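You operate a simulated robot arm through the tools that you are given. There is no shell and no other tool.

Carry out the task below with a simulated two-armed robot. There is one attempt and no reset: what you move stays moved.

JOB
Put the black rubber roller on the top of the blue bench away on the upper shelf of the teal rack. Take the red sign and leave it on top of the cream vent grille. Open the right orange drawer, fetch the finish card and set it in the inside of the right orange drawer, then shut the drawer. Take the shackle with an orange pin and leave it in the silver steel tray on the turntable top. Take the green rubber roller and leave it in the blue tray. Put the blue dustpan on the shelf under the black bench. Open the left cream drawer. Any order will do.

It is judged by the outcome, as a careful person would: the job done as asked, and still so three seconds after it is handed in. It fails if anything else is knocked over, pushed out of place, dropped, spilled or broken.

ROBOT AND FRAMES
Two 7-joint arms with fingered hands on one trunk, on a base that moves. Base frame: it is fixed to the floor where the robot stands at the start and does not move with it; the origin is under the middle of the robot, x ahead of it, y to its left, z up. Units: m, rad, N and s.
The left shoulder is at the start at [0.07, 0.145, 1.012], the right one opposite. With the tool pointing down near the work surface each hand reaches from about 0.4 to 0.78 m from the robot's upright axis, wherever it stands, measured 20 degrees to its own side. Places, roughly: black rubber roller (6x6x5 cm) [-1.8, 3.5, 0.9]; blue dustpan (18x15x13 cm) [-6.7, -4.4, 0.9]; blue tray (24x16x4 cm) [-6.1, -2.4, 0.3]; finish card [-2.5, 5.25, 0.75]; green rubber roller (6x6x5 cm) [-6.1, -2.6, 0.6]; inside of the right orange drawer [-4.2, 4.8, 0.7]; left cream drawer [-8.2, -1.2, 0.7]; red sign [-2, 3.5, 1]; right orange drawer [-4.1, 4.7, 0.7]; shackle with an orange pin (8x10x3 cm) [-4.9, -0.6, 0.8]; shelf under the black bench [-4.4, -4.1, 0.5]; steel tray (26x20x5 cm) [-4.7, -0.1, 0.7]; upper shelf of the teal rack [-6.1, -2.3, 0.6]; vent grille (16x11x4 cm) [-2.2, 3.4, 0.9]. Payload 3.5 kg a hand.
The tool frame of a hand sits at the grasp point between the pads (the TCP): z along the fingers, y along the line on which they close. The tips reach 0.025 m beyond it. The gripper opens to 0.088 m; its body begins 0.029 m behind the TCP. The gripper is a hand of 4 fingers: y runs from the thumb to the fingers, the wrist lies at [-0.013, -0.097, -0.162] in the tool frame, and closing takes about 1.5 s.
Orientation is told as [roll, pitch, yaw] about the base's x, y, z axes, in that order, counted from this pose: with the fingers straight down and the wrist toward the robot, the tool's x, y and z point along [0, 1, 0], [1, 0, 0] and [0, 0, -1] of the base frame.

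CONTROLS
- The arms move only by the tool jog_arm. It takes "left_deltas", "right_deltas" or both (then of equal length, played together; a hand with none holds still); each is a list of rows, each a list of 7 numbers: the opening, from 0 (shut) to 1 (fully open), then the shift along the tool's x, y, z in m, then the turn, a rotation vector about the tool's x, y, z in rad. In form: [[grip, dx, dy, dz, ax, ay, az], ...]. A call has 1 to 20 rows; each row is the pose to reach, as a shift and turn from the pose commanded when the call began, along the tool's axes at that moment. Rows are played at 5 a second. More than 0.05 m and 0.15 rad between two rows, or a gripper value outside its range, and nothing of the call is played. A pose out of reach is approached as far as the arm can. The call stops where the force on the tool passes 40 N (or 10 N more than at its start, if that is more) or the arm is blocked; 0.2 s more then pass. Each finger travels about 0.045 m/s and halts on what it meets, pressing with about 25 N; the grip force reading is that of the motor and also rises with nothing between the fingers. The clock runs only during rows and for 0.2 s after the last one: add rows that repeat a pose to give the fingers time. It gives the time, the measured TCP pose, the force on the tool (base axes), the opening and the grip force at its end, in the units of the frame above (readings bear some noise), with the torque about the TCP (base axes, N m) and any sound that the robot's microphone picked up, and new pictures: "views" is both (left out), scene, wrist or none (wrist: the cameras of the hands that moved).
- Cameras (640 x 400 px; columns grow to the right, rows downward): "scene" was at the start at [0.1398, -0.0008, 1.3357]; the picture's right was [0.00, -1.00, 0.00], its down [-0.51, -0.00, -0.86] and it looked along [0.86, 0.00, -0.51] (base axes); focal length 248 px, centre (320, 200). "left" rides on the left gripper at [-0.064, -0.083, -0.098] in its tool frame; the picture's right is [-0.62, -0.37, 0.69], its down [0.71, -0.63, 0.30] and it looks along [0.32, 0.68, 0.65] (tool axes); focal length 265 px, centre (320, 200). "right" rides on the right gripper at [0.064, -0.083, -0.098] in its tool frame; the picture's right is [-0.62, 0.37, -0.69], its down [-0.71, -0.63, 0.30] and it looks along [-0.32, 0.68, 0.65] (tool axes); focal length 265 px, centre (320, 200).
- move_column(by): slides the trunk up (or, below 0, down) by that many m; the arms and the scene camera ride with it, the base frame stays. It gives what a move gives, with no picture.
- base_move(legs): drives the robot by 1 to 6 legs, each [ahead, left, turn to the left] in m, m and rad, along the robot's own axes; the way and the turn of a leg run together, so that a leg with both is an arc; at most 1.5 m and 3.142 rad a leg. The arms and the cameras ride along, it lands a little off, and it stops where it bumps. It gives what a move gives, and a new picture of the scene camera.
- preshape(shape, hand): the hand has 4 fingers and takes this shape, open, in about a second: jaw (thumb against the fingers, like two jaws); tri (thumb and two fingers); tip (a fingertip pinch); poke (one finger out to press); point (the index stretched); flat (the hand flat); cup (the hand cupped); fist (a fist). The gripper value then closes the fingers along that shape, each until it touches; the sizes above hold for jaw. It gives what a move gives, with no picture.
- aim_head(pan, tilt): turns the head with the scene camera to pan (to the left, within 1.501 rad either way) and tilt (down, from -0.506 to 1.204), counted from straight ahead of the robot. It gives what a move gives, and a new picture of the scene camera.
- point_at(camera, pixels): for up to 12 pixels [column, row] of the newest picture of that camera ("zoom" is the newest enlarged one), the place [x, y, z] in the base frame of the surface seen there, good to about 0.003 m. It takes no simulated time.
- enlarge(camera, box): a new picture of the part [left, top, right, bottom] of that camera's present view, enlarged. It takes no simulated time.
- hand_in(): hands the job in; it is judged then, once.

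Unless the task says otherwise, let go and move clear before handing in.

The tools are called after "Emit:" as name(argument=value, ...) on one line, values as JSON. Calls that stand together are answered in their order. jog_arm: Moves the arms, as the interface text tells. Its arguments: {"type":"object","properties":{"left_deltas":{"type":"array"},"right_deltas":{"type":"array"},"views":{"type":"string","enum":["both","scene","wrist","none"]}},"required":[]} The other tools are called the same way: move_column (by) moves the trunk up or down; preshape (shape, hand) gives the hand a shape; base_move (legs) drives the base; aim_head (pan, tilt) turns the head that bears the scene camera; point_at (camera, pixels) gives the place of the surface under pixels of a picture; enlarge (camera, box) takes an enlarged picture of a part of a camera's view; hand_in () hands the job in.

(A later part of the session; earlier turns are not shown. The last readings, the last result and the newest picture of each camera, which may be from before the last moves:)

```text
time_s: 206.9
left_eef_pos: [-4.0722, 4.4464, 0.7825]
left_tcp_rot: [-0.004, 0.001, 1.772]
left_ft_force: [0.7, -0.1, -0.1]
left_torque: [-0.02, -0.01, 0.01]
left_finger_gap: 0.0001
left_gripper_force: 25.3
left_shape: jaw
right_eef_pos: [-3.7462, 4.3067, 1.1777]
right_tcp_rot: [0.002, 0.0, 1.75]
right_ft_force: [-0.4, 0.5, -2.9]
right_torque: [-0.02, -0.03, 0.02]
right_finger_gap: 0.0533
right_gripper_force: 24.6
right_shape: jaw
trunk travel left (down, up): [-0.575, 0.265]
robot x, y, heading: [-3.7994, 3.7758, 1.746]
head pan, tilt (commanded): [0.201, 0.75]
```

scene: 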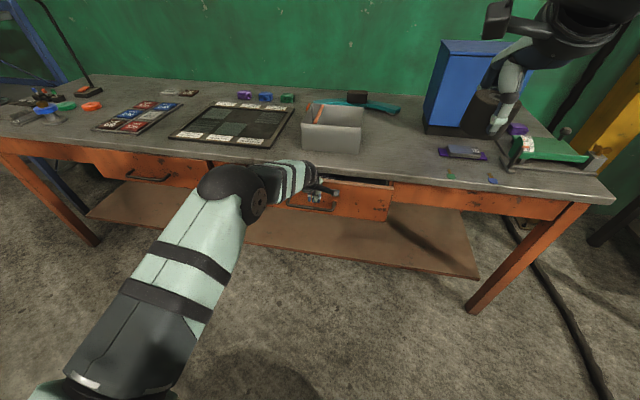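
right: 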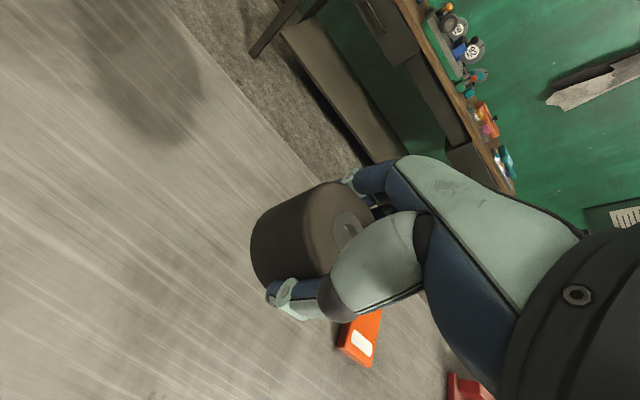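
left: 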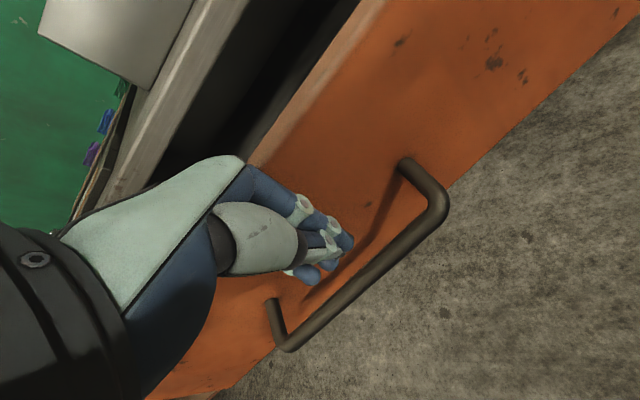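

Almost shut. I'll finish with small arm steps until contact force rises.

Emit:
jog_arm(left_deltas=[[0, 0, 0.01, 0, 0, 0, 0], [0, 0, 0.02, 0, 0, 0, 0], [0, 0, 0.03, 0, 0, 0, 0], [0, 0, 0.04, 0, 0, 0, 0], [0, 0, 0.05, 0, 0, 0, 0], [0, 0, 0.06, 0, 0, 0, 0], [0, 0, 0.07, 0, 0, 0, 0]])

Emit:
enlarge(camera="scene", box=[220, 120, 430, 250])

```text
time_s: 208.5
left_eef_pos: [-4.0815, 4.4874, 0.7831]
left_tcp_rot: [-0.004, 0.007, 1.769]
left_ft_force: [5.2, -21.5, -8.1]
left_torque: [0.9, 0.16, 0.15]
left_finger_gap: 0.0002
left_gripper_force: 25.2
left_shape: jaw
left hand out of reach, approached as far as the arm can: row 5, 6, 7
right_eef_pos: [-3.7461, 4.3049, 1.1781]
right_tcp_rot: [0.002, -0.001, 1.748]
right_ft_force: [-0.2, 0.4, -2.2]
right_torque: [-0.04, 0.01, -0.05]
right_finger_gap: 0.0534
right_gripper_force: 24.9
right_shape: jaw
trunk travel left (down, up): [-0.575, 0.265]
robot x, y, heading: [-3.8033, 3.7759, 1.753]
head pan, tilt (commanded): [0.201, 0.75]
```

scene: 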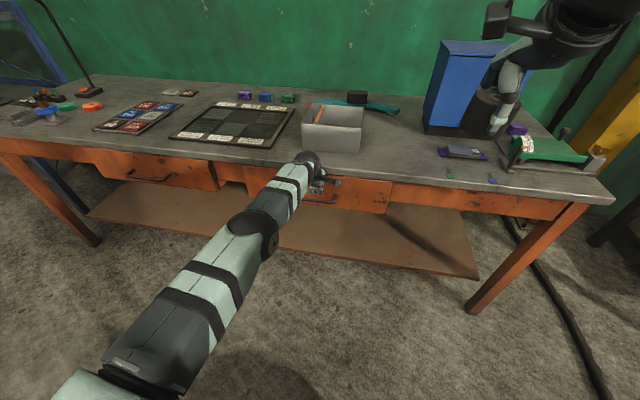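
left: 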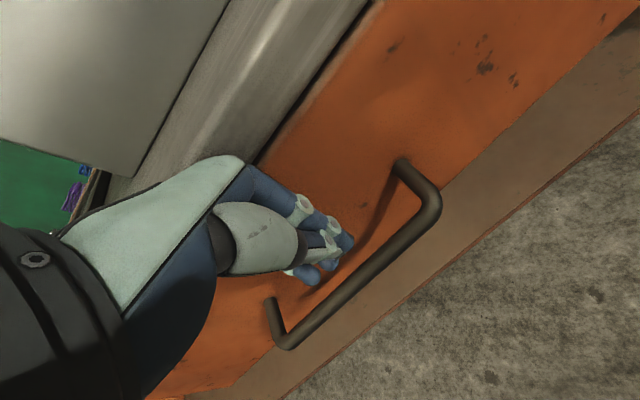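

```text
3.05 times, centred on (325, 185) of scene
```

zoom: 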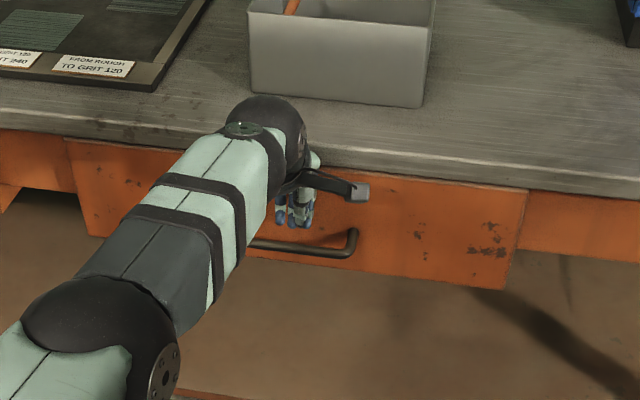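

The push met -21.5 N resistance, so the drawer is at its stop and looks flush. I'll withdraw the hand and check the panel's position.

Emit:
jog_arm(left_deltas=[[0, 0, -0.03, 0, 0, 0, 0], [0, 0, -0.06, 0, 0, 0, 0], [0, 0, -0.09, 0, 0, 0, 0], [0, 0, -0.13, -0.03, 0, 0, 0], [0.3, 0, -0.16, -0.07, 0, 0, 0], [0.6, 0, -0.19, -0.11, 0, 0, 0], [1, 0, -0.19, -0.15, 0, 0, 0], [1, 0, -0.19, -0.19, 0, 0, 0], [1, 0, -0.19, -0.23, 0, 0, 0], [1, 0, -0.19, -0.27, 0, 0, 0], [1, 0, -0.19, -0.31, 0, 0, 0], [1, 0, -0.19, -0.35, 0, 0, 0], [1, 0, -0.19, -0.39, 0, 0, 0]])

Emit:
enlarge(camera="scene", box=[220, 120, 430, 250])

Emit:
point_at(camera="zoom", pixels=[[450, 220], [250, 200], [150, 180], [560, 220], [510, 280], [350, 250]])

```text
time_s: 211.3
left_eef_pos: [-4.048, 4.3073, 1.1728]
left_tcp_rot: [-0.004, 0.004, 1.77]
left_ft_force: [0.1, 0.1, -0.6]
left_torque: [0.02, 0.02, 0.01]
left_finger_gap: 0.0874
left_gripper_force: 0.1
left_shape: jaw
right_eef_pos: [-3.7458, 4.3076, 1.1762]
right_tcp_rot: [0.002, 0.002, 1.747]
right_ft_force: [-0.5, -0.8, -3.7]
right_torque: [-0.04, 0.01, -0.01]
right_finger_gap: 0.0533
right_gripper_force: 24.8
right_shape: jaw
trunk travel left (down, up): [-0.575, 0.265]
robot x, y, heading: [-3.8038, 3.7734, 1.75]
head pan, tilt (commanded): [0.201, 0.75]
```

scene: 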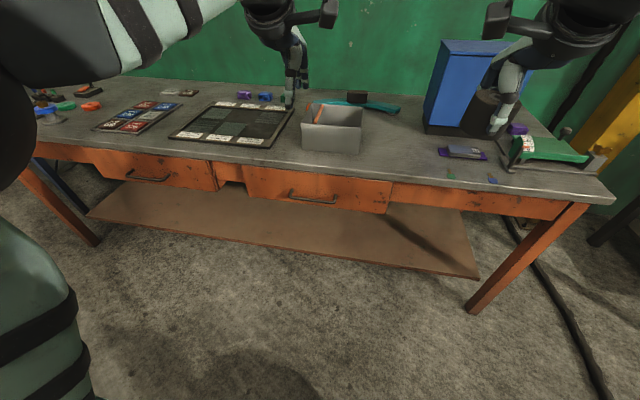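
left: 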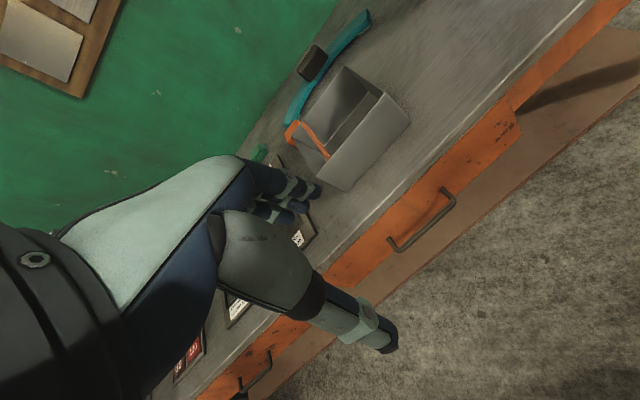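

```text
3.05 times, centred on (325, 185) of scene
```

zoom: 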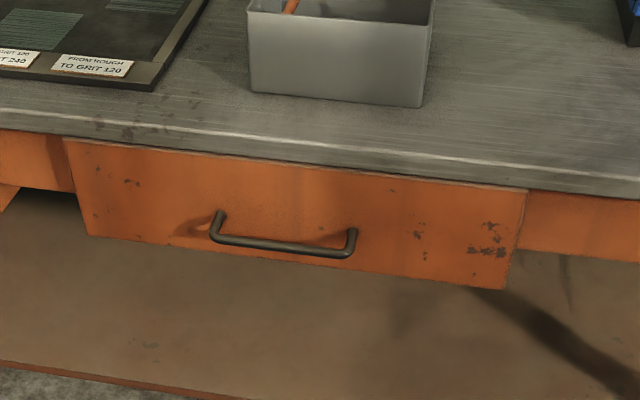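

```text
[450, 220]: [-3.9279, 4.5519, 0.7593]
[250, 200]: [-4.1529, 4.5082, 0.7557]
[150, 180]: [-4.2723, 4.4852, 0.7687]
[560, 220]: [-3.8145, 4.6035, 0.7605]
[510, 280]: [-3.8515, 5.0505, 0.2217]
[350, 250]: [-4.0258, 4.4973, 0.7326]
```

The panel face reads y 4.508 at x -4.153, matching its closed position, so the drawer is shut with the card inside. Next is the turntable area: I'll slide right and back out through the corridor.

Emit:
base_move(legs=[[0, -0.56, 0], [-1.0, 0, 0], [-0.85, 0, 0]])

```text
time_s: 223.4
left_eef_pos: [-3.2159, 2.5713, 1.1725]
left_tcp_rot: [-0.003, 0.001, 1.747]
left_ft_force: [-0.6, 0.6, 0.1]
left_torque: [-0.02, 0.03, -0.02]
left_finger_gap: 0.0874
left_gripper_force: 0.1
left_shape: jaw
right_eef_pos: [-2.9142, 2.5632, 1.1771]
right_tcp_rot: [0.002, 0.001, 1.723]
right_ft_force: [0.2, -0.1, -3.3]
right_torque: [-0.01, 0.01, 0.01]
right_finger_gap: 0.0532
right_gripper_force: 24.6
right_shape: jaw
trunk travel left (down, up): [-0.575, 0.265]
robot x, y, heading: [-2.9826, 2.0328, 1.731]
head pan, tilt (commanded): [0.201, 0.75]
```

scene: 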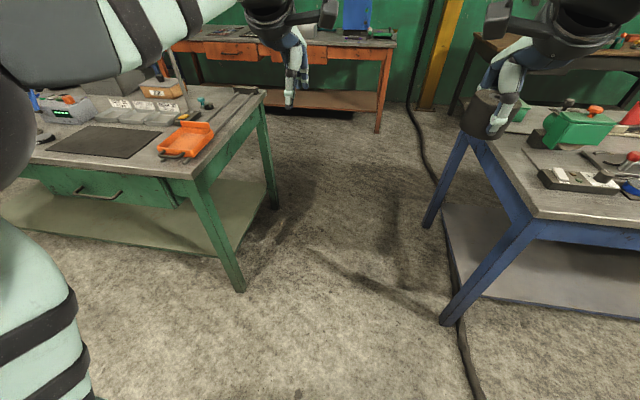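

I'm out of the corridor at (-2.98, 2.03). I'll turn left 2.2 rad to look toward the turntable.

Emit:
base_move(legs=[[-0.15, 0, 0], [0, 0, 2.2]])

Emit:
aim_head(pan=0, tilt=0.35)

```text
time_s: 230.0
left_eef_pos: [-3.2614, 1.3855, 1.1724]
left_tcp_rot: [-0.004, 0.001, -2.348]
left_ft_force: [-0.7, -0.5, 0.0]
left_torque: [-0.04, 0.02, 0.01]
left_finger_gap: 0.0877
left_gripper_force: 0.0
left_shape: jaw
right_eef_pos: [-3.4322, 1.6338, 1.1761]
right_tcp_rot: [0.002, 0.001, -2.37]
right_ft_force: [0.1, 1.0, -3.4]
right_torque: [0.04, -0.02, -0.01]
right_finger_gap: 0.0526
right_gripper_force: 24.9
right_shape: jaw
trunk travel left (down, up): [-0.575, 0.265]
robot x, y, heading: [-2.9602, 1.8869, -2.368]
head pan, tilt (commanded): [0.201, 0.75]
```

scene: 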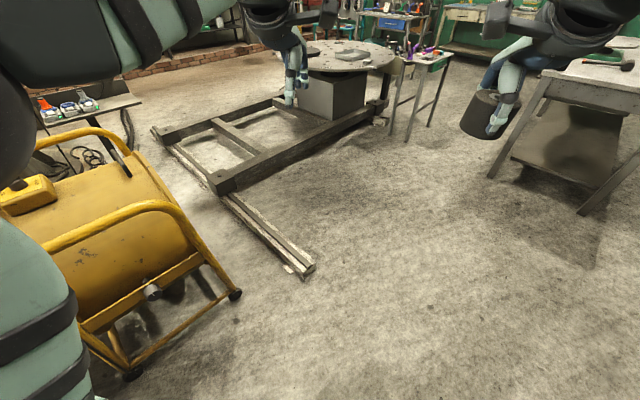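

```text
time_s: 230.8
left_eef_pos: [-3.263, 1.385, 1.1725]
left_tcp_rot: [-0.004, 0.001, -2.35]
left_ft_force: [0.6, 0.1, -0.4]
left_torque: [0.02, -0.02, 0.0]
left_finger_gap: 0.0874
left_gripper_force: 0.0
left_shape: jaw
right_eef_pos: [-3.4317, 1.635, 1.1764]
right_tcp_rot: [0.003, 0.002, -2.369]
right_ft_force: [0.1, 0.6, -3.1]
right_torque: [0.0, -0.04, -0.02]
right_finger_gap: 0.0521
right_gripper_force: 24.6
right_shape: jaw
trunk travel left (down, up): [-0.575, 0.265]
robot x, y, heading: [-2.9604, 1.8861, -2.367]
head pan, tilt (commanded): [0.0, 0.351]
```

scene: 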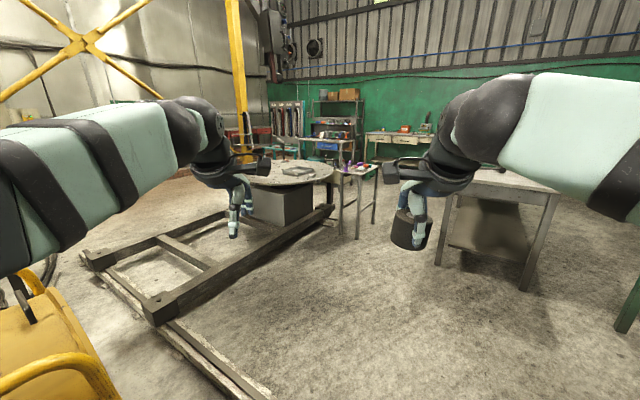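

The turntable (290,170) sits on a floor frame of beams (columns 85-335). I'll measure the frame, the side table and the white table to find an approach.

Emit:
point_at(camera="scene", pixels=[[290, 172], [160, 310], [330, 208], [85, 262], [260, 395], [355, 235], [335, 180], [375, 175], [437, 262], [525, 290], [340, 165], [252, 180]])

Emit:
enlarge(camera="scene", box=[230, 90, 450, 230])

```text
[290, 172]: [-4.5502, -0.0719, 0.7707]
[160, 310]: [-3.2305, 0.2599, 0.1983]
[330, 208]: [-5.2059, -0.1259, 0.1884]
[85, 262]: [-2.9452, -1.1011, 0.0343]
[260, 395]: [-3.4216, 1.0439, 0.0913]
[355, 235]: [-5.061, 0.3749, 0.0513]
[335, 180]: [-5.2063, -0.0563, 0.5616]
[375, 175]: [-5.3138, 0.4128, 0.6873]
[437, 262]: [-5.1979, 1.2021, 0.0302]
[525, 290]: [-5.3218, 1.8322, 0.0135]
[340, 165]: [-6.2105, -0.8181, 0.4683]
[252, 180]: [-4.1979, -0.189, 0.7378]
```

```text
2.86 times, centred on (340, 160) of scene
```

zoom: 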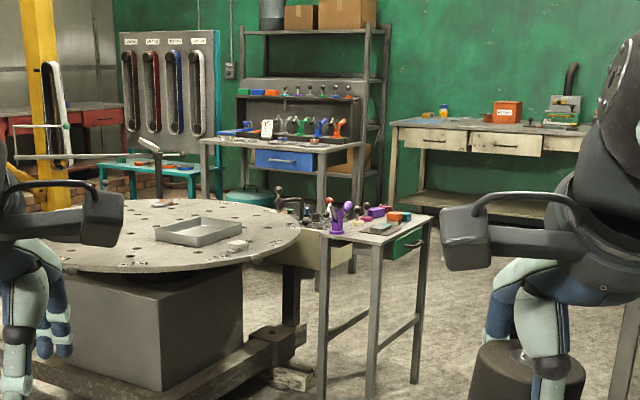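

The tray is visible on the turntable at zoom (198,230). I'll zoom in on the turntable top to find the shackle.

Emit:
enlarge(camera="scene", box=[240, 145, 350, 200])

```text
5.82 times, centred on (295, 172) of scene
```

zoom: 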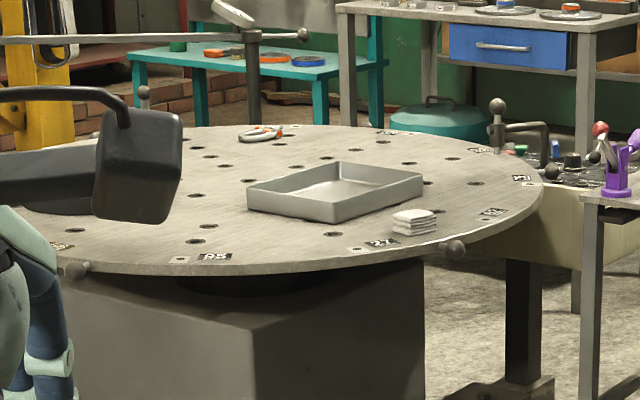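

Emit:
point_at(camera="zoom", pixels=[[260, 132], [275, 130], [250, 138], [335, 185], [250, 195], [420, 178], [330, 215], [340, 165], [540, 195], [200, 265], [250, 38], [150, 140]])

```text
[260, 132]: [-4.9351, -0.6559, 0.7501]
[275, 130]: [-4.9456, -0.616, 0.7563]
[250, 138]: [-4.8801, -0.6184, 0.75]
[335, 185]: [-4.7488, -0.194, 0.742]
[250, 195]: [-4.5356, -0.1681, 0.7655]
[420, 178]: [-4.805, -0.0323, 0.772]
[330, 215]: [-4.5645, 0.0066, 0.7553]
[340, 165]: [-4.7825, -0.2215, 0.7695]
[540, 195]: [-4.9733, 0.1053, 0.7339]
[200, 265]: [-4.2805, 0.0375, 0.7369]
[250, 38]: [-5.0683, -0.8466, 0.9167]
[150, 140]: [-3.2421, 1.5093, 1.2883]
```

The shackle lies near the turntable's far edge at about (-4.91, -0.63, 0.75), and the tray centre is near (-4.68, -0.12). I'll drive nearer, to about (-4.2, 1.35), and look from there.

Emit:
base_move(legs=[[1.264, -0.481, 0], [0, 0, 0.6]])

Emit:
aim_head(pan=-0.35, tilt=0.4)

```text
time_s: 239.1
left_eef_pos: [-4.1557, 0.7781, 1.1723]
left_tcp_rot: [-0.003, 0.003, -1.761]
left_ft_force: [-0.1, -0.3, 0.3]
left_torque: [0.0, 0.01, 0.03]
left_finger_gap: 0.0876
left_gripper_force: 0.1
left_shape: jaw
right_eef_pos: [-4.4352, 0.8925, 1.1768]
right_tcp_rot: [0.002, 0.002, -1.786]
right_ft_force: [1.2, 0.4, -2.9]
right_torque: [0.02, -0.02, 0.0]
right_finger_gap: 0.0526
right_gripper_force: 25.3
right_shape: jaw
trunk travel left (down, up): [-0.575, 0.265]
robot x, y, heading: [-4.1807, 1.3606, -1.783]
head pan, tilt (commanded): [0.0, 0.351]
```

scene: 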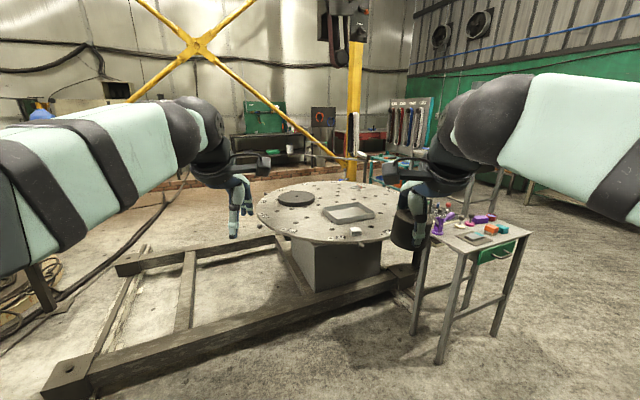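

```text
time_s: 239.9
left_eef_pos: [-4.1551, 0.7785, 1.1712]
left_tcp_rot: [-0.003, 0.002, -1.763]
left_ft_force: [1.3, -0.1, -0.5]
left_torque: [-0.01, -0.01, 0.01]
left_finger_gap: 0.0878
left_gripper_force: 0.0
left_shape: jaw
right_eef_pos: [-4.4344, 0.8921, 1.1761]
right_tcp_rot: [0.002, 0.003, -1.786]
right_ft_force: [-0.2, -0.2, -2.8]
right_torque: [0.0, -0.03, -0.03]
right_finger_gap: 0.0525
right_gripper_force: 25.0
right_shape: jaw
trunk travel left (down, up): [-0.575, 0.265]
robot x, y, heading: [-4.1794, 1.3613, -1.784]
head pan, tilt (commanded): [-0.351, 0.4]
```

scene: 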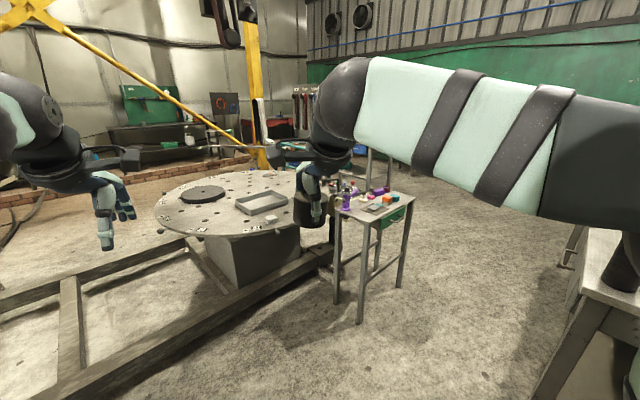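

The side table (columns 335-415) stands between the turntable and the way west. I'll measure its legs and the white table's near leg to check the gap.

Emit:
point_at(camera="scene", pixels=[[360, 322], [336, 302], [402, 288], [545, 395], [570, 265], [415, 198], [385, 220], [450, 200], [370, 160], [260, 155], [345, 255]])

Emit:
enlarge(camera="scene", box=[140, 100, 430, 280])

```text
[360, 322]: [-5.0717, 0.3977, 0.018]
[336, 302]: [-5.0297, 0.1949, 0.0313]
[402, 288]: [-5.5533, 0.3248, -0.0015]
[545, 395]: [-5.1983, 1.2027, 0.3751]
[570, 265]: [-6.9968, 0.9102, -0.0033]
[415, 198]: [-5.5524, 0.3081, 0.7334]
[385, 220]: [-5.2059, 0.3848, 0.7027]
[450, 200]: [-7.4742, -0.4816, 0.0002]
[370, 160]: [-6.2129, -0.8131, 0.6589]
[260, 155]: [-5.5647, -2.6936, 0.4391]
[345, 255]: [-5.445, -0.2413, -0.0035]
```

```text
2.21 times, centred on (285, 190) of scene
```

zoom: 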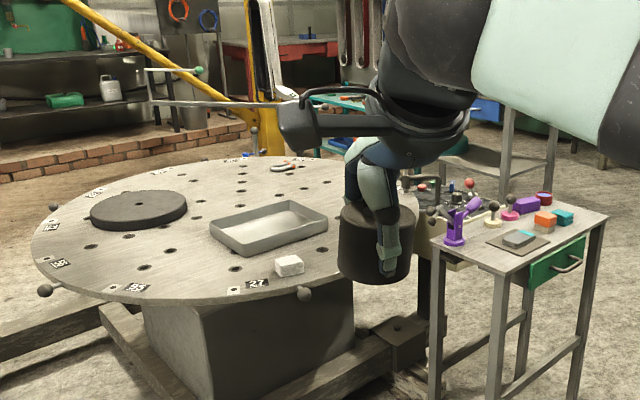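

The gap between the side table (y≤0.40) and the white table's leg (y≈1.20) is about 0.76 m, enough for my base. I'll turn to face -x and drive through at y≈0.8.

Emit:
base_move(legs=[[0, 0, -1.357], [0, 0.56, 0]])

Emit:
aim_head(pan=0, tilt=0.55)

```text
time_s: 246.6
left_eef_pos: [-4.7437, 0.6457, 1.1718]
left_tcp_rot: [-0.004, 0.001, -3.112]
left_ft_force: [0.5, -0.7, -0.1]
left_torque: [-0.03, 0.02, -0.02]
left_finger_gap: 0.0877
left_gripper_force: 0.0
left_shape: jaw
right_eef_pos: [-4.6942, 0.9423, 1.1774]
right_tcp_rot: [0.001, 0.002, -3.134]
right_ft_force: [-0.4, -0.2, -2.8]
right_torque: [-0.02, -0.01, -0.04]
right_finger_gap: 0.0522
right_gripper_force: 25.6
right_shape: jaw
trunk travel left (down, up): [-0.575, 0.265]
robot x, y, heading: [-4.1813, 0.7949, -3.135]
head pan, tilt (commanded): [-0.351, 0.4]
```

scene: 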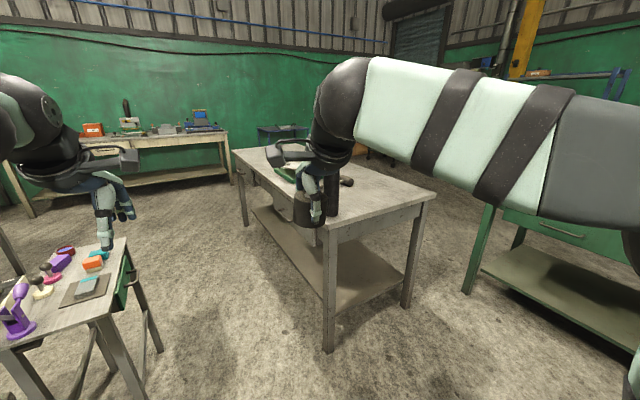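

```text
time_s: 247.4
left_eef_pos: [-4.7443, 0.6438, 1.1716]
left_tcp_rot: [-0.005, 0.001, -3.111]
left_ft_force: [-0.4, 1.0, 0.3]
left_torque: [-0.01, 0.0, 0.06]
left_finger_gap: 0.0874
left_gripper_force: 0.0
left_shape: jaw
right_eef_pos: [-4.6929, 0.9414, 1.1763]
right_tcp_rot: [0.002, 0.003, -3.134]
right_ft_force: [0.1, 0.7, -2.4]
right_torque: [-0.03, -0.03, 0.03]
right_finger_gap: 0.0521
right_gripper_force: 24.9
right_shape: jaw
trunk travel left (down, up): [-0.575, 0.265]
robot x, y, heading: [-4.1795, 0.7993, -3.132]
head pan, tilt (commanded): [0.0, 0.55]
```

scene: 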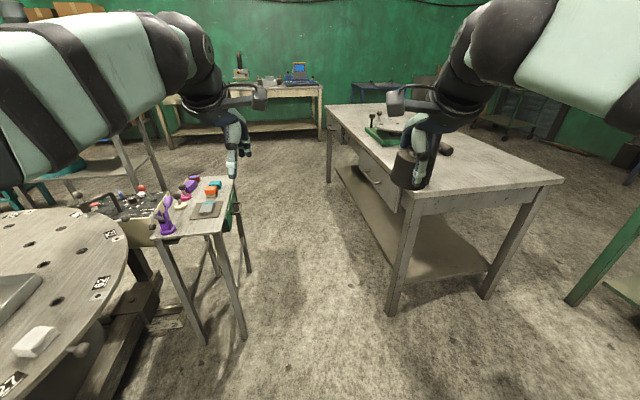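

The corridor runs between the side table (right legs at (240,330)) and the white table (leg at (395,300)). Checking its edges and the items' heights.

Emit:
point_at(camera="scene", pixels=[[393, 310], [405, 208], [328, 110], [330, 180], [243, 335], [245, 270], [170, 200], [370, 125], [445, 148], [205, 190], [100, 200], [280, 250]])

```text
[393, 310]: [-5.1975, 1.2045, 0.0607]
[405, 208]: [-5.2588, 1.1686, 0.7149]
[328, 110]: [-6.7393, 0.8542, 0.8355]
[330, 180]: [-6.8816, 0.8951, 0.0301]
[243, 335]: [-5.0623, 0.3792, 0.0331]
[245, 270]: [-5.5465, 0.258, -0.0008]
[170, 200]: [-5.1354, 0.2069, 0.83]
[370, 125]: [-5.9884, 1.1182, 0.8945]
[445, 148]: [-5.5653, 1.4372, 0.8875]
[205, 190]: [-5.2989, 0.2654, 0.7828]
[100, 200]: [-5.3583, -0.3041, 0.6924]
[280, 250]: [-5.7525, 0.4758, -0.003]
```

The corridor drifts toward -y as it goes west; its centre runs from (-5.06, 0.80) to (-5.55, 0.68). Driving along it.

Emit:
base_move(legs=[[0.92, 0, 0], [0.55, 0.14, 0], [0.3, 0.2, 0]])

Emit:
aim_head(pan=0.8, tilt=0.5)

```text
time_s: 257.0
left_eef_pos: [-6.5272, 0.2966, 1.1726]
left_tcp_rot: [-0.004, 0.001, -3.111]
left_ft_force: [0.1, 0.1, 0.4]
left_torque: [-0.04, 0.03, -0.02]
left_finger_gap: 0.0877
left_gripper_force: 0.1
left_shape: jaw
right_eef_pos: [-6.477, 0.5946, 1.1784]
right_tcp_rot: [0.003, 0.002, -3.135]
right_ft_force: [-0.6, -0.4, -2.6]
right_torque: [-0.01, -0.01, -0.01]
right_finger_gap: 0.052
right_gripper_force: 25.3
right_shape: jaw
trunk travel left (down, up): [-0.575, 0.265]
robot x, y, heading: [-5.9676, 0.451, -3.137]
head pan, tilt (commanded): [0.0, 0.55]
```

scene: 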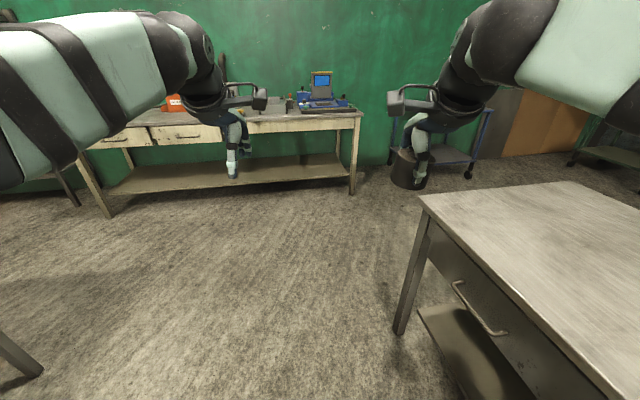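

```text
time_s: 258.2
left_eef_pos: [-6.5282, 0.2973, 1.1724]
left_tcp_rot: [-0.002, 0.002, -3.111]
left_ft_force: [-1.1, 0.6, 0.5]
left_torque: [0.0, 0.01, 0.01]
left_finger_gap: 0.0877
left_gripper_force: 0.0
left_shape: jaw
right_eef_pos: [-6.4781, 0.5955, 1.1767]
right_tcp_rot: [0.001, 0.0, -3.134]
right_ft_force: [-0.4, -1.3, -2.4]
right_torque: [-0.02, -0.05, 0.0]
right_finger_gap: 0.0522
right_gripper_force: 24.5
right_shape: jaw
trunk travel left (down, up): [-0.575, 0.265]
robot x, y, heading: [-5.9661, 0.4499, -3.128]
head pan, tilt (commanded): [0.799, 0.499]
```

scene: 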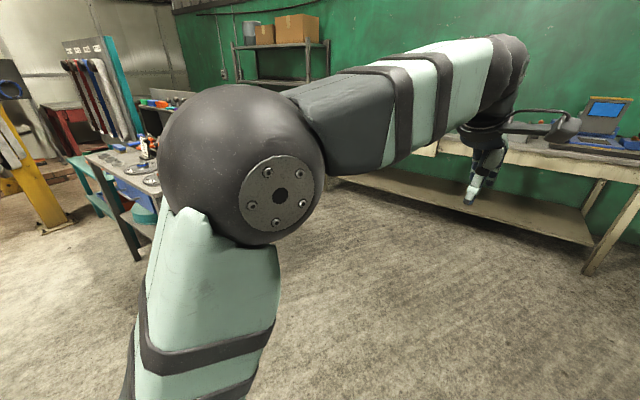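

I'm in the open area west of the turntable. I'll turn left to face it and look.

Emit:
base_move(legs=[[0, 0, 2.2]])

Emit:
aim_head(pan=0, tilt=0.5)

```text
time_s: 263.8
left_eef_pos: [-5.509, 0.0838, 1.1731]
left_tcp_rot: [-0.002, 0.0, -0.908]
left_ft_force: [-0.3, 0.5, 1.2]
left_torque: [-0.02, -0.02, 0.0]
left_finger_gap: 0.0874
left_gripper_force: 0.1
left_shape: jaw
right_eef_pos: [-5.7799, -0.0506, 1.1763]
right_tcp_rot: [0.002, 0.0, -0.93]
right_ft_force: [0.2, 0.4, -3.1]
right_torque: [0.01, 0.0, -0.02]
right_finger_gap: 0.0517
right_gripper_force: 25.0
right_shape: jaw
trunk travel left (down, up): [-0.575, 0.265]
robot x, y, heading: [-5.9683, 0.4487, -0.934]
head pan, tilt (commanded): [0.799, 0.499]
```

scene: 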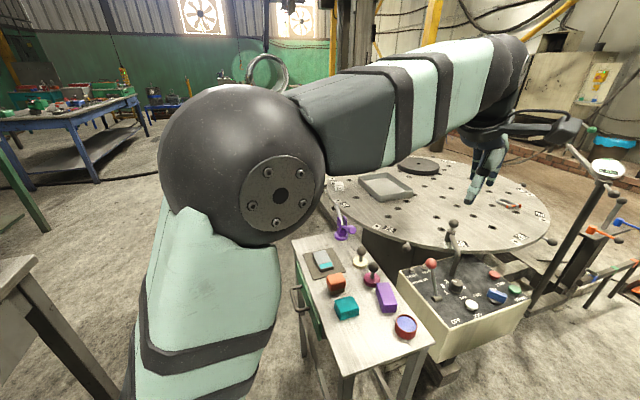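

```text
time_s: 264.9
left_eef_pos: [-5.5075, 0.0846, 1.173]
left_tcp_rot: [-0.004, 0.0, -0.909]
left_ft_force: [-1.1, -0.6, -0.4]
left_torque: [0.0, 0.01, 0.01]
left_finger_gap: 0.0876
left_gripper_force: 0.1
left_shape: jaw
right_eef_pos: [-5.7792, -0.0524, 1.1767]
right_tcp_rot: [0.002, 0.002, -0.933]
right_ft_force: [-0.2, -0.1, -2.5]
right_torque: [-0.02, 0.01, 0.0]
right_finger_gap: 0.0519
right_gripper_force: 25.7
right_shape: jaw
trunk travel left (down, up): [-0.575, 0.265]
robot x, y, heading: [-5.9646, 0.4494, -0.933]
head pan, tilt (commanded): [0.0, 0.499]
```

scene: 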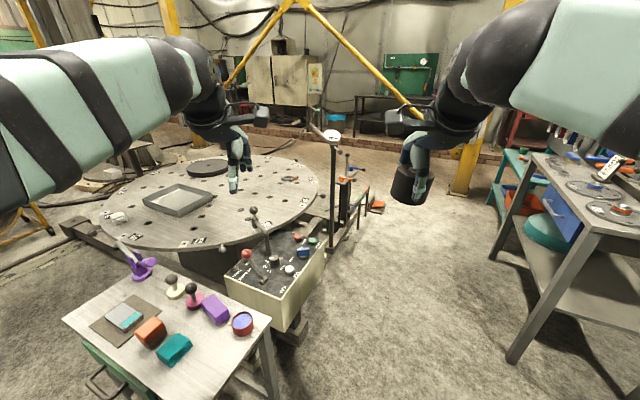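

I can see the shackle at (288,178) by a tall post (333,190), with a control box at (280,270) and a bench at right. I'll measure these.

Emit:
point_at(camera="scene", pixels=[[288, 178], [333, 200], [333, 243], [325, 132], [322, 260], [295, 325], [318, 185], [350, 220], [380, 207], [515, 355], [497, 255], [350, 185]])

Emit:
enlarge(camera="scene", box=[230, 120, 400, 230])

```text
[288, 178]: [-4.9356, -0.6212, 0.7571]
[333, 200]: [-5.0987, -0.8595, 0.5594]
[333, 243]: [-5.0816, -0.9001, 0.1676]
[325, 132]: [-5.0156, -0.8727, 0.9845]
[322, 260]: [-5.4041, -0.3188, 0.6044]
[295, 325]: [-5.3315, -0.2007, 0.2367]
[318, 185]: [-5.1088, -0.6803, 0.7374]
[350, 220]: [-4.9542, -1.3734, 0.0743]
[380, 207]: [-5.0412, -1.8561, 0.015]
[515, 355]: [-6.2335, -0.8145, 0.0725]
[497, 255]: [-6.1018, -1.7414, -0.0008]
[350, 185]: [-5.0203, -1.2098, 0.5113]
```

```text
3.64 times, centred on (315, 175) of scene
```

zoom: 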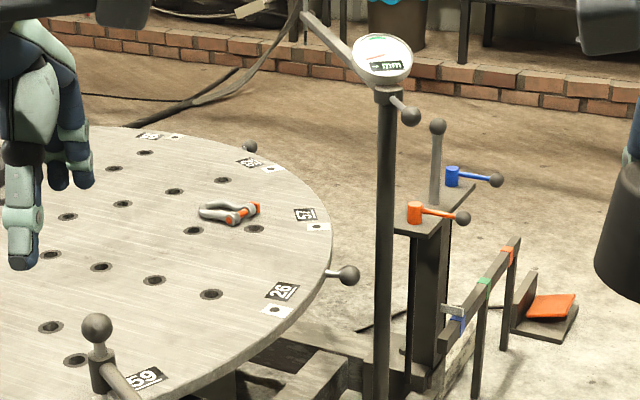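

The shackle is at (-4.935, -0.621); a gauge post stands at (-5.09, -0.87) reaching about z 1.0 and the control box corner is at (-5.40, -0.32). I'll raise the trunk 0.1 m for clearance and drive to about (-5.6, -0.66).

Emit:
move_column(by=0.12)

Emit:
base_move(legs=[[1.109, -0.368, 0], [0, 0, 0.95]])

Emit:
aim_head(pan=0.1, tilt=0.75)

```text
time_s: 266.4
left_eef_pos: [-5.5097, 0.0839, 1.2915]
left_tcp_rot: [-0.004, 0.003, -0.909]
left_ft_force: [0.9, 0.4, 0.0]
left_torque: [-0.03, -0.01, -0.03]
left_finger_gap: 0.0876
left_gripper_force: 0.1
left_shape: jaw
right_eef_pos: [-5.7774, -0.0509, 1.2971]
right_tcp_rot: [0.002, 0.003, -0.932]
right_ft_force: [-0.4, 0.1, -2.2]
right_torque: [0.01, 0.01, 0.02]
right_finger_gap: 0.0521
right_gripper_force: 24.8
right_shape: jaw
trunk travel left (down, up): [-0.695, 0.145]
robot x, y, heading: [-5.9633, 0.4454, -0.93]
head pan, tilt (commanded): [0.0, 0.499]
```

```text
time_s: 274.9
left_eef_pos: [-5.0202, -0.5285, 1.2917]
left_tcp_rot: [-0.005, 0.003, 0.033]
left_ft_force: [0.1, -0.2, 1.0]
left_torque: [0.0, -0.01, 0.02]
left_finger_gap: 0.0874
left_gripper_force: 0.0
left_shape: jaw
right_eef_pos: [-5.0704, -0.8267, 1.2973]
right_tcp_rot: [0.002, 0.001, 0.009]
right_ft_force: [-0.6, -1.0, -3.4]
right_torque: [0.0, -0.02, -0.01]
right_finger_gap: 0.052
right_gripper_force: 25.2
right_shape: jaw
trunk travel left (down, up): [-0.695, 0.145]
robot x, y, heading: [-5.5887, -0.6843, 0.008]
head pan, tilt (commanded): [0.0, 0.499]
```

scene: 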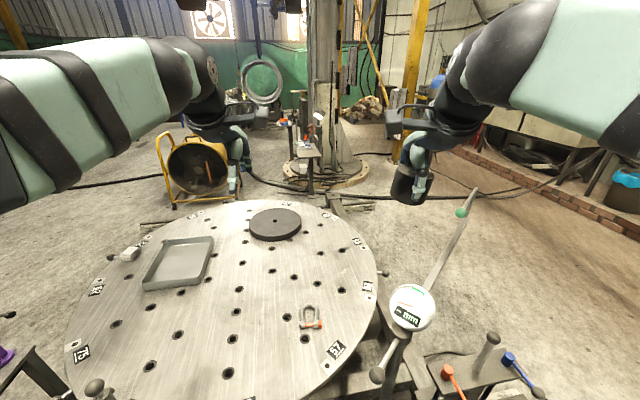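

```text
time_s: 275.7
left_eef_pos: [-5.0195, -0.5277, 1.2919]
left_tcp_rot: [-0.003, 0.003, 0.031]
left_ft_force: [-0.1, -1.1, -0.7]
left_torque: [0.0, 0.04, 0.0]
left_finger_gap: 0.0873
left_gripper_force: 0.1
left_shape: jaw
right_eef_pos: [-5.0686, -0.8258, 1.2963]
right_tcp_rot: [0.001, 0.003, 0.008]
right_ft_force: [0.2, -0.7, -2.1]
right_torque: [0.04, 0.06, 0.02]
right_finger_gap: 0.0518
right_gripper_force: 25.1
right_shape: jaw
trunk travel left (down, up): [-0.695, 0.145]
robot x, y, heading: [-5.5837, -0.6788, 0.009]
head pan, tilt (commanded): [0.099, 0.75]
```

scene: 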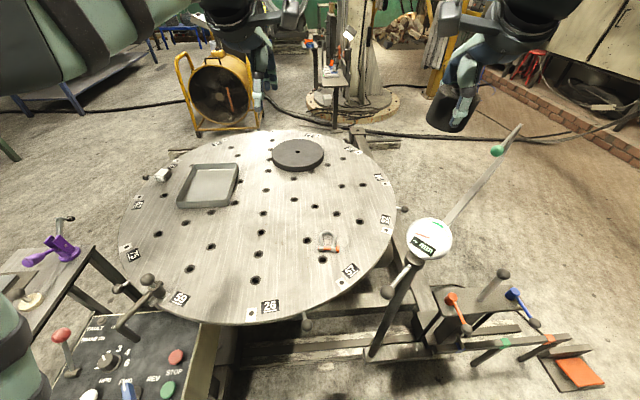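

The shackle is in clear view at (327,243) with its orange pin, and the tray sits at (208,185). Zooming in on the shackle.

Emit:
enlarge(camera="scene", box=[280, 205, 376, 265])

```text
6.67 times, centred on (328, 235) of scene
```

zoom: 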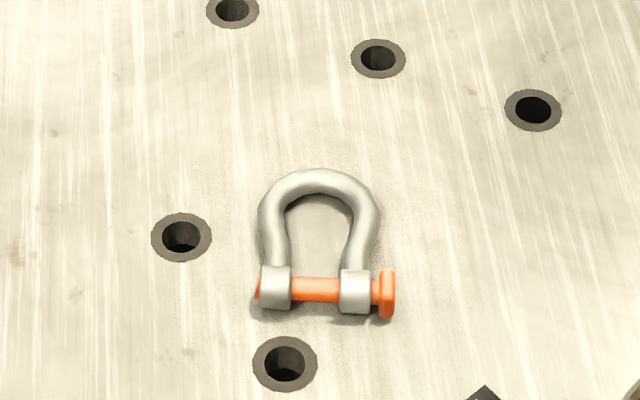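

Emit:
point_at(camera="zoom", pixels=[[320, 180], [268, 230], [370, 225], [275, 285], [355, 290], [387, 292], [315, 290], [320, 240], [262, 290], [275, 265], [356, 265], [318, 172]])

Emit:
enlarge(camera="scene", box=[140, 140, 268, 220])

```text
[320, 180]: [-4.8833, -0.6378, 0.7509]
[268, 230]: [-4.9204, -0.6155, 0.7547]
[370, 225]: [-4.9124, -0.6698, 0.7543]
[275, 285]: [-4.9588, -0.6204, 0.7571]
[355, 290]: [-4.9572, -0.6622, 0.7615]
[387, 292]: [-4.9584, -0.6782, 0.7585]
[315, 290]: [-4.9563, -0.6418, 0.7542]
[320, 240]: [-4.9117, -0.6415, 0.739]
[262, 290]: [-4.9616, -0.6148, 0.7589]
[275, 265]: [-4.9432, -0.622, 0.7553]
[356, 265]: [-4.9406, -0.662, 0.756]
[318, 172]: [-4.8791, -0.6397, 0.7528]
```

```text
5.00 times, centred on (204, 180) of scene
```

zoom: 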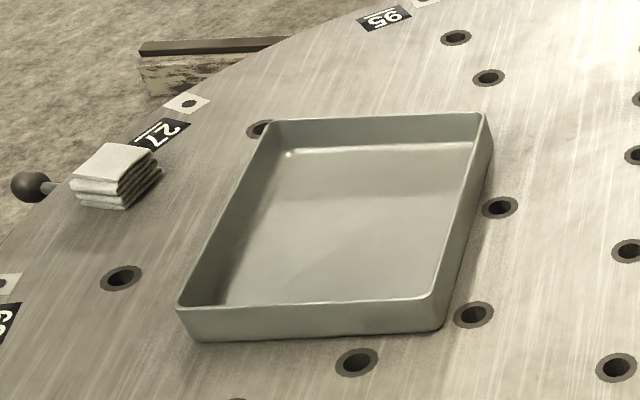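

The shackle lies flat with its bow toward +x: legs at y≈-0.615 and -0.670, pin at x≈-4.957, top z≈0.76. I'll turn the base 0.4 rad right so the left hand can close across it comfortably, and draw the right hand in away from the gauge.

Emit:
base_move(legs=[[0, 0, -0.4]])

Emit:
jog_arm(right_deltas=[[0, 0, -0.03, -0.01, 0, 0, 0], [0, 0, -0.06, -0.02, 0, 0, 0], [0, 0, -0.09, -0.03, 0, 0, 0], [0, 0, -0.1, -0.04, 0, 0, 0], [0, 0, -0.1, -0.04, 0, 0, 0]])

Emit:
point_at(camera="scene", pixels=[[320, 200]])

```text
time_s: 277.3
left_eef_pos: [-5.0037, -0.7517, 1.2933]
left_tcp_rot: [-0.002, 0.002, -0.356]
left_ft_force: [0.5, 0.2, -0.8]
left_torque: [0.02, 0.03, -0.03]
left_finger_gap: 0.0877
left_gripper_force: 0.1
left_shape: jaw
right_eef_pos: [-5.162, -1.0094, 1.2971]
right_tcp_rot: [0.003, 0.003, -0.379]
right_ft_force: [0.2, 0.2, -2.9]
right_torque: [0.0, 0.03, -0.02]
right_finger_gap: 0.0518
right_gripper_force: 25.4
right_shape: jaw
trunk travel left (down, up): [-0.695, 0.145]
robot x, y, heading: [-5.5859, -0.6806, -0.38]
head pan, tilt (commanded): [0.099, 0.75]
```

scene: 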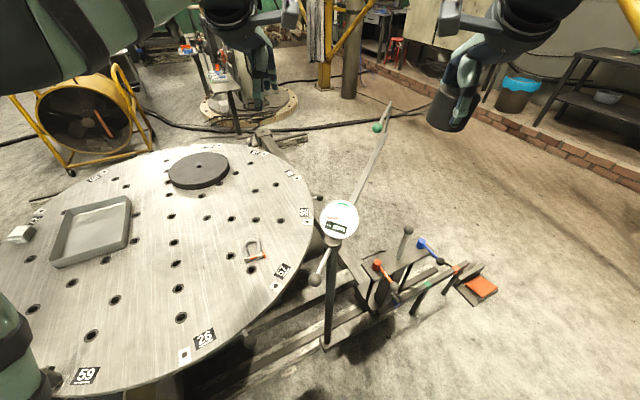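

```text
time_s: 278.5
left_eef_pos: [-5.0041, -0.7523, 1.2913]
left_tcp_rot: [-0.005, 0.003, -0.356]
left_ft_force: [0.1, 0.0, -0.3]
left_torque: [-0.02, 0.01, -0.01]
left_finger_gap: 0.0877
left_gripper_force: 0.0
left_shape: jaw
right_eef_pos: [-5.2402, -0.9742, 1.3278]
right_tcp_rot: [0.001, 0.002, -0.379]
right_ft_force: [-0.7, -0.5, -3.1]
right_torque: [0.04, 0.02, -0.01]
right_finger_gap: 0.0523
right_gripper_force: 24.8
right_shape: jaw
right hand out of reach, approached as far as the arm can: row 4, 5
trunk travel left (down, up): [-0.695, 0.145]
robot x, y, heading: [-5.5817, -0.6838, -0.374]
head pan, tilt (commanded): [0.099, 0.75]
```

scene: 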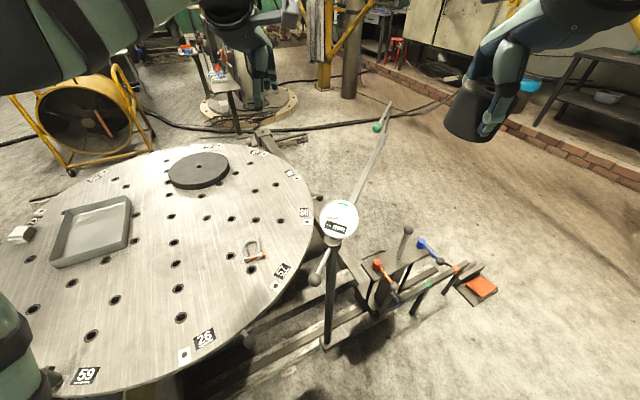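
right: 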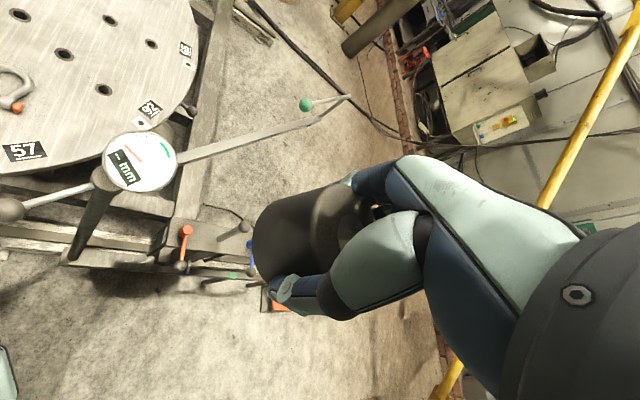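

```text
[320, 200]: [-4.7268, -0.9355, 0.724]
```

The gauge has a long lever running away from it (340,215)→(388,105). I'll check how high and where it lies relative to the shackle.

Emit:
point_at(camera="scene", pixels=[[340, 218], [357, 182], [372, 148], [377, 127], [388, 105], [315, 278], [325, 262], [340, 200], [253, 250], [253, 260]])

```text
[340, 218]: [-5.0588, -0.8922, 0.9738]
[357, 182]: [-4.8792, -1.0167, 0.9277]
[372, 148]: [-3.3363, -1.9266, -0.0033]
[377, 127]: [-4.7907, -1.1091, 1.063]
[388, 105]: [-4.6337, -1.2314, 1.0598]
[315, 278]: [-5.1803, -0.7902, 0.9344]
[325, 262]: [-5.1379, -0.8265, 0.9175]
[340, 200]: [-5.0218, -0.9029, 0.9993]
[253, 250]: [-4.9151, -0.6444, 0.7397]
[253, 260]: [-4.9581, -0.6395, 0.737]
```

The lever runs from (-5.18,-0.79) to (-4.63,-1.23) at z 0.93-1.06, clear of the shackle. I'll turn the left hand 1.215 rad high above it and move over the shackle.

Emit:
jog_arm(left_deltas=[[1, 0.0146, 0.0043, 0, 0, 0, 0.135], [1, 0.0292, 0.0086, 0, 0, 0, 0.27], [1, 0.0437, 0.0129, 0.01, 0, 0, 0.405], [1, 0.0583, 0.0172, 0.03, 0, 0, 0.54], [1, 0.0729, 0.0215, 0.05, 0, 0, 0.675], [1, 0.0875, 0.0258, 0.07, 0, 0, 0.81], [1, 0.102, 0.0301, 0.09, 0, 0, 0.945], [1, 0.1166, 0.0344, 0.11, 0, 0, 1.08], [1, 0.1312, 0.0387, 0.13, 0, 0, 1.215], [1, 0.1312, 0.0387, 0.16, 0, 0, 1.215], [1, 0.1312, 0.0387, 0.16, 0, 0, 1.215]])

```text
time_s: 280.9
left_eef_pos: [-4.9211, -0.6449, 1.1324]
left_tcp_rot: [-0.002, -0.003, -1.573]
left_ft_force: [1.0, 0.2, 0.4]
left_torque: [0.0, 0.04, -0.02]
left_finger_gap: 0.0877
left_gripper_force: 0.0
left_shape: jaw
right_eef_pos: [-5.2411, -0.9729, 1.3288]
right_tcp_rot: [0.004, 0.001, -0.379]
right_ft_force: [-0.5, 1.4, -3.3]
right_torque: [0.03, 0.04, 0.02]
right_finger_gap: 0.0519
right_gripper_force: 25.0
right_shape: jaw
trunk travel left (down, up): [-0.695, 0.145]
robot x, y, heading: [-5.5813, -0.6821, -0.376]
head pan, tilt (commanded): [0.099, 0.75]
```

scene: 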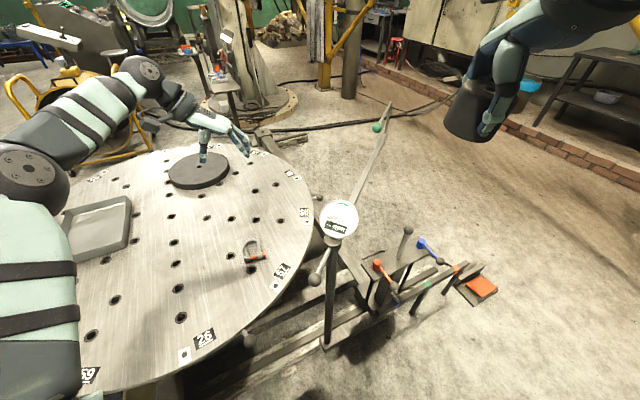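
left: 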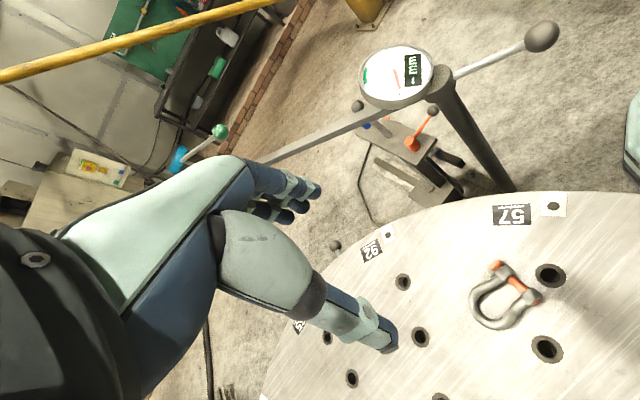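

The shackle shows at (505,295) in the wrist view and my TCP line projects to (498,293) at its height: aligned. Descending to z≈0.85 for a check.

Emit:
jog_arm(left_deltas=[[1, 0, 0, 0.045, 0, 0, 0], [1, 0, 0, 0.09, 0, 0, 0], [1, 0, 0, 0.135, 0, 0, 0], [1, 0, 0, 0.18, 0, 0, 0], [1, 0, 0, 0.225, 0, 0, 0], [1, 0, 0, 0.27, 0, 0, 0], [1, 0, 0, 0.28, 0, 0, 0]])

Emit:
enlarge(camera="left", box=[320, 180, 560, 330])

```text
time_s: 282.5
left_eef_pos: [-4.9204, -0.6468, 0.8555]
left_tcp_rot: [-0.002, -0.003, -1.574]
left_ft_force: [-0.3, -0.1, -0.2]
left_torque: [-0.01, 0.01, 0.0]
left_finger_gap: 0.088
left_gripper_force: 0.0
left_shape: jaw
right_eef_pos: [-5.2406, -0.9732, 1.3286]
right_tcp_rot: [0.002, 0.001, -0.377]
right_ft_force: [0.2, -0.4, -2.1]
right_torque: [0.02, 0.04, -0.01]
right_finger_gap: 0.0521
right_gripper_force: 25.1
right_shape: jaw
trunk travel left (down, up): [-0.695, 0.145]
robot x, y, heading: [-5.5826, -0.6787, -0.374]
head pan, tilt (commanded): [0.099, 0.75]
```

scene: 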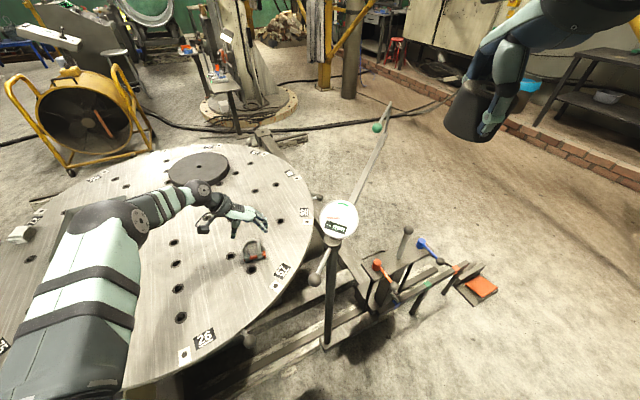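
left: 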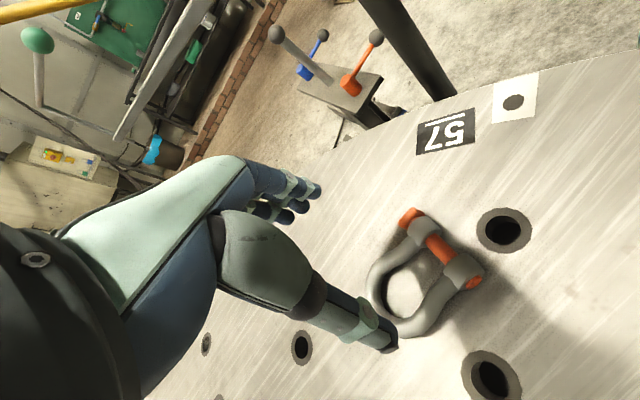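

```text
2.67 times, centred on (440, 255) of left
```

zoom: 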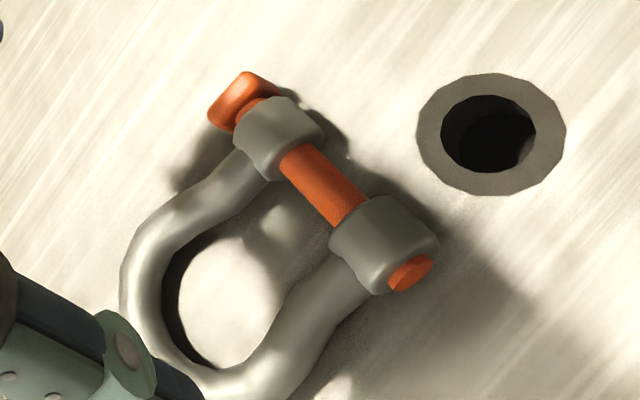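

The shackle is just below the open hand around (420,275). I'll measure its two legs from the wrist camera to centre the grip.

Emit:
point_at(camera="left", pixels=[[374, 270], [395, 243], [440, 310], [455, 290], [410, 240], [462, 268], [411, 216], [472, 283], [385, 310], [405, 330], [409, 268]])

```text
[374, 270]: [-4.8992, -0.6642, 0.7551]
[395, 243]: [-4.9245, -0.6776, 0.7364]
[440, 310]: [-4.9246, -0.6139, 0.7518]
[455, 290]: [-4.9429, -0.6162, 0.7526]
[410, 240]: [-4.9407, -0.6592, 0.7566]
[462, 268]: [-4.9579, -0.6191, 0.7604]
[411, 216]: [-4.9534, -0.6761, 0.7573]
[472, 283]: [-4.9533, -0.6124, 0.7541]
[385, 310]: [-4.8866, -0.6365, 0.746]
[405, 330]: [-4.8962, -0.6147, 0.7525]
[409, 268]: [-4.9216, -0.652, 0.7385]
```

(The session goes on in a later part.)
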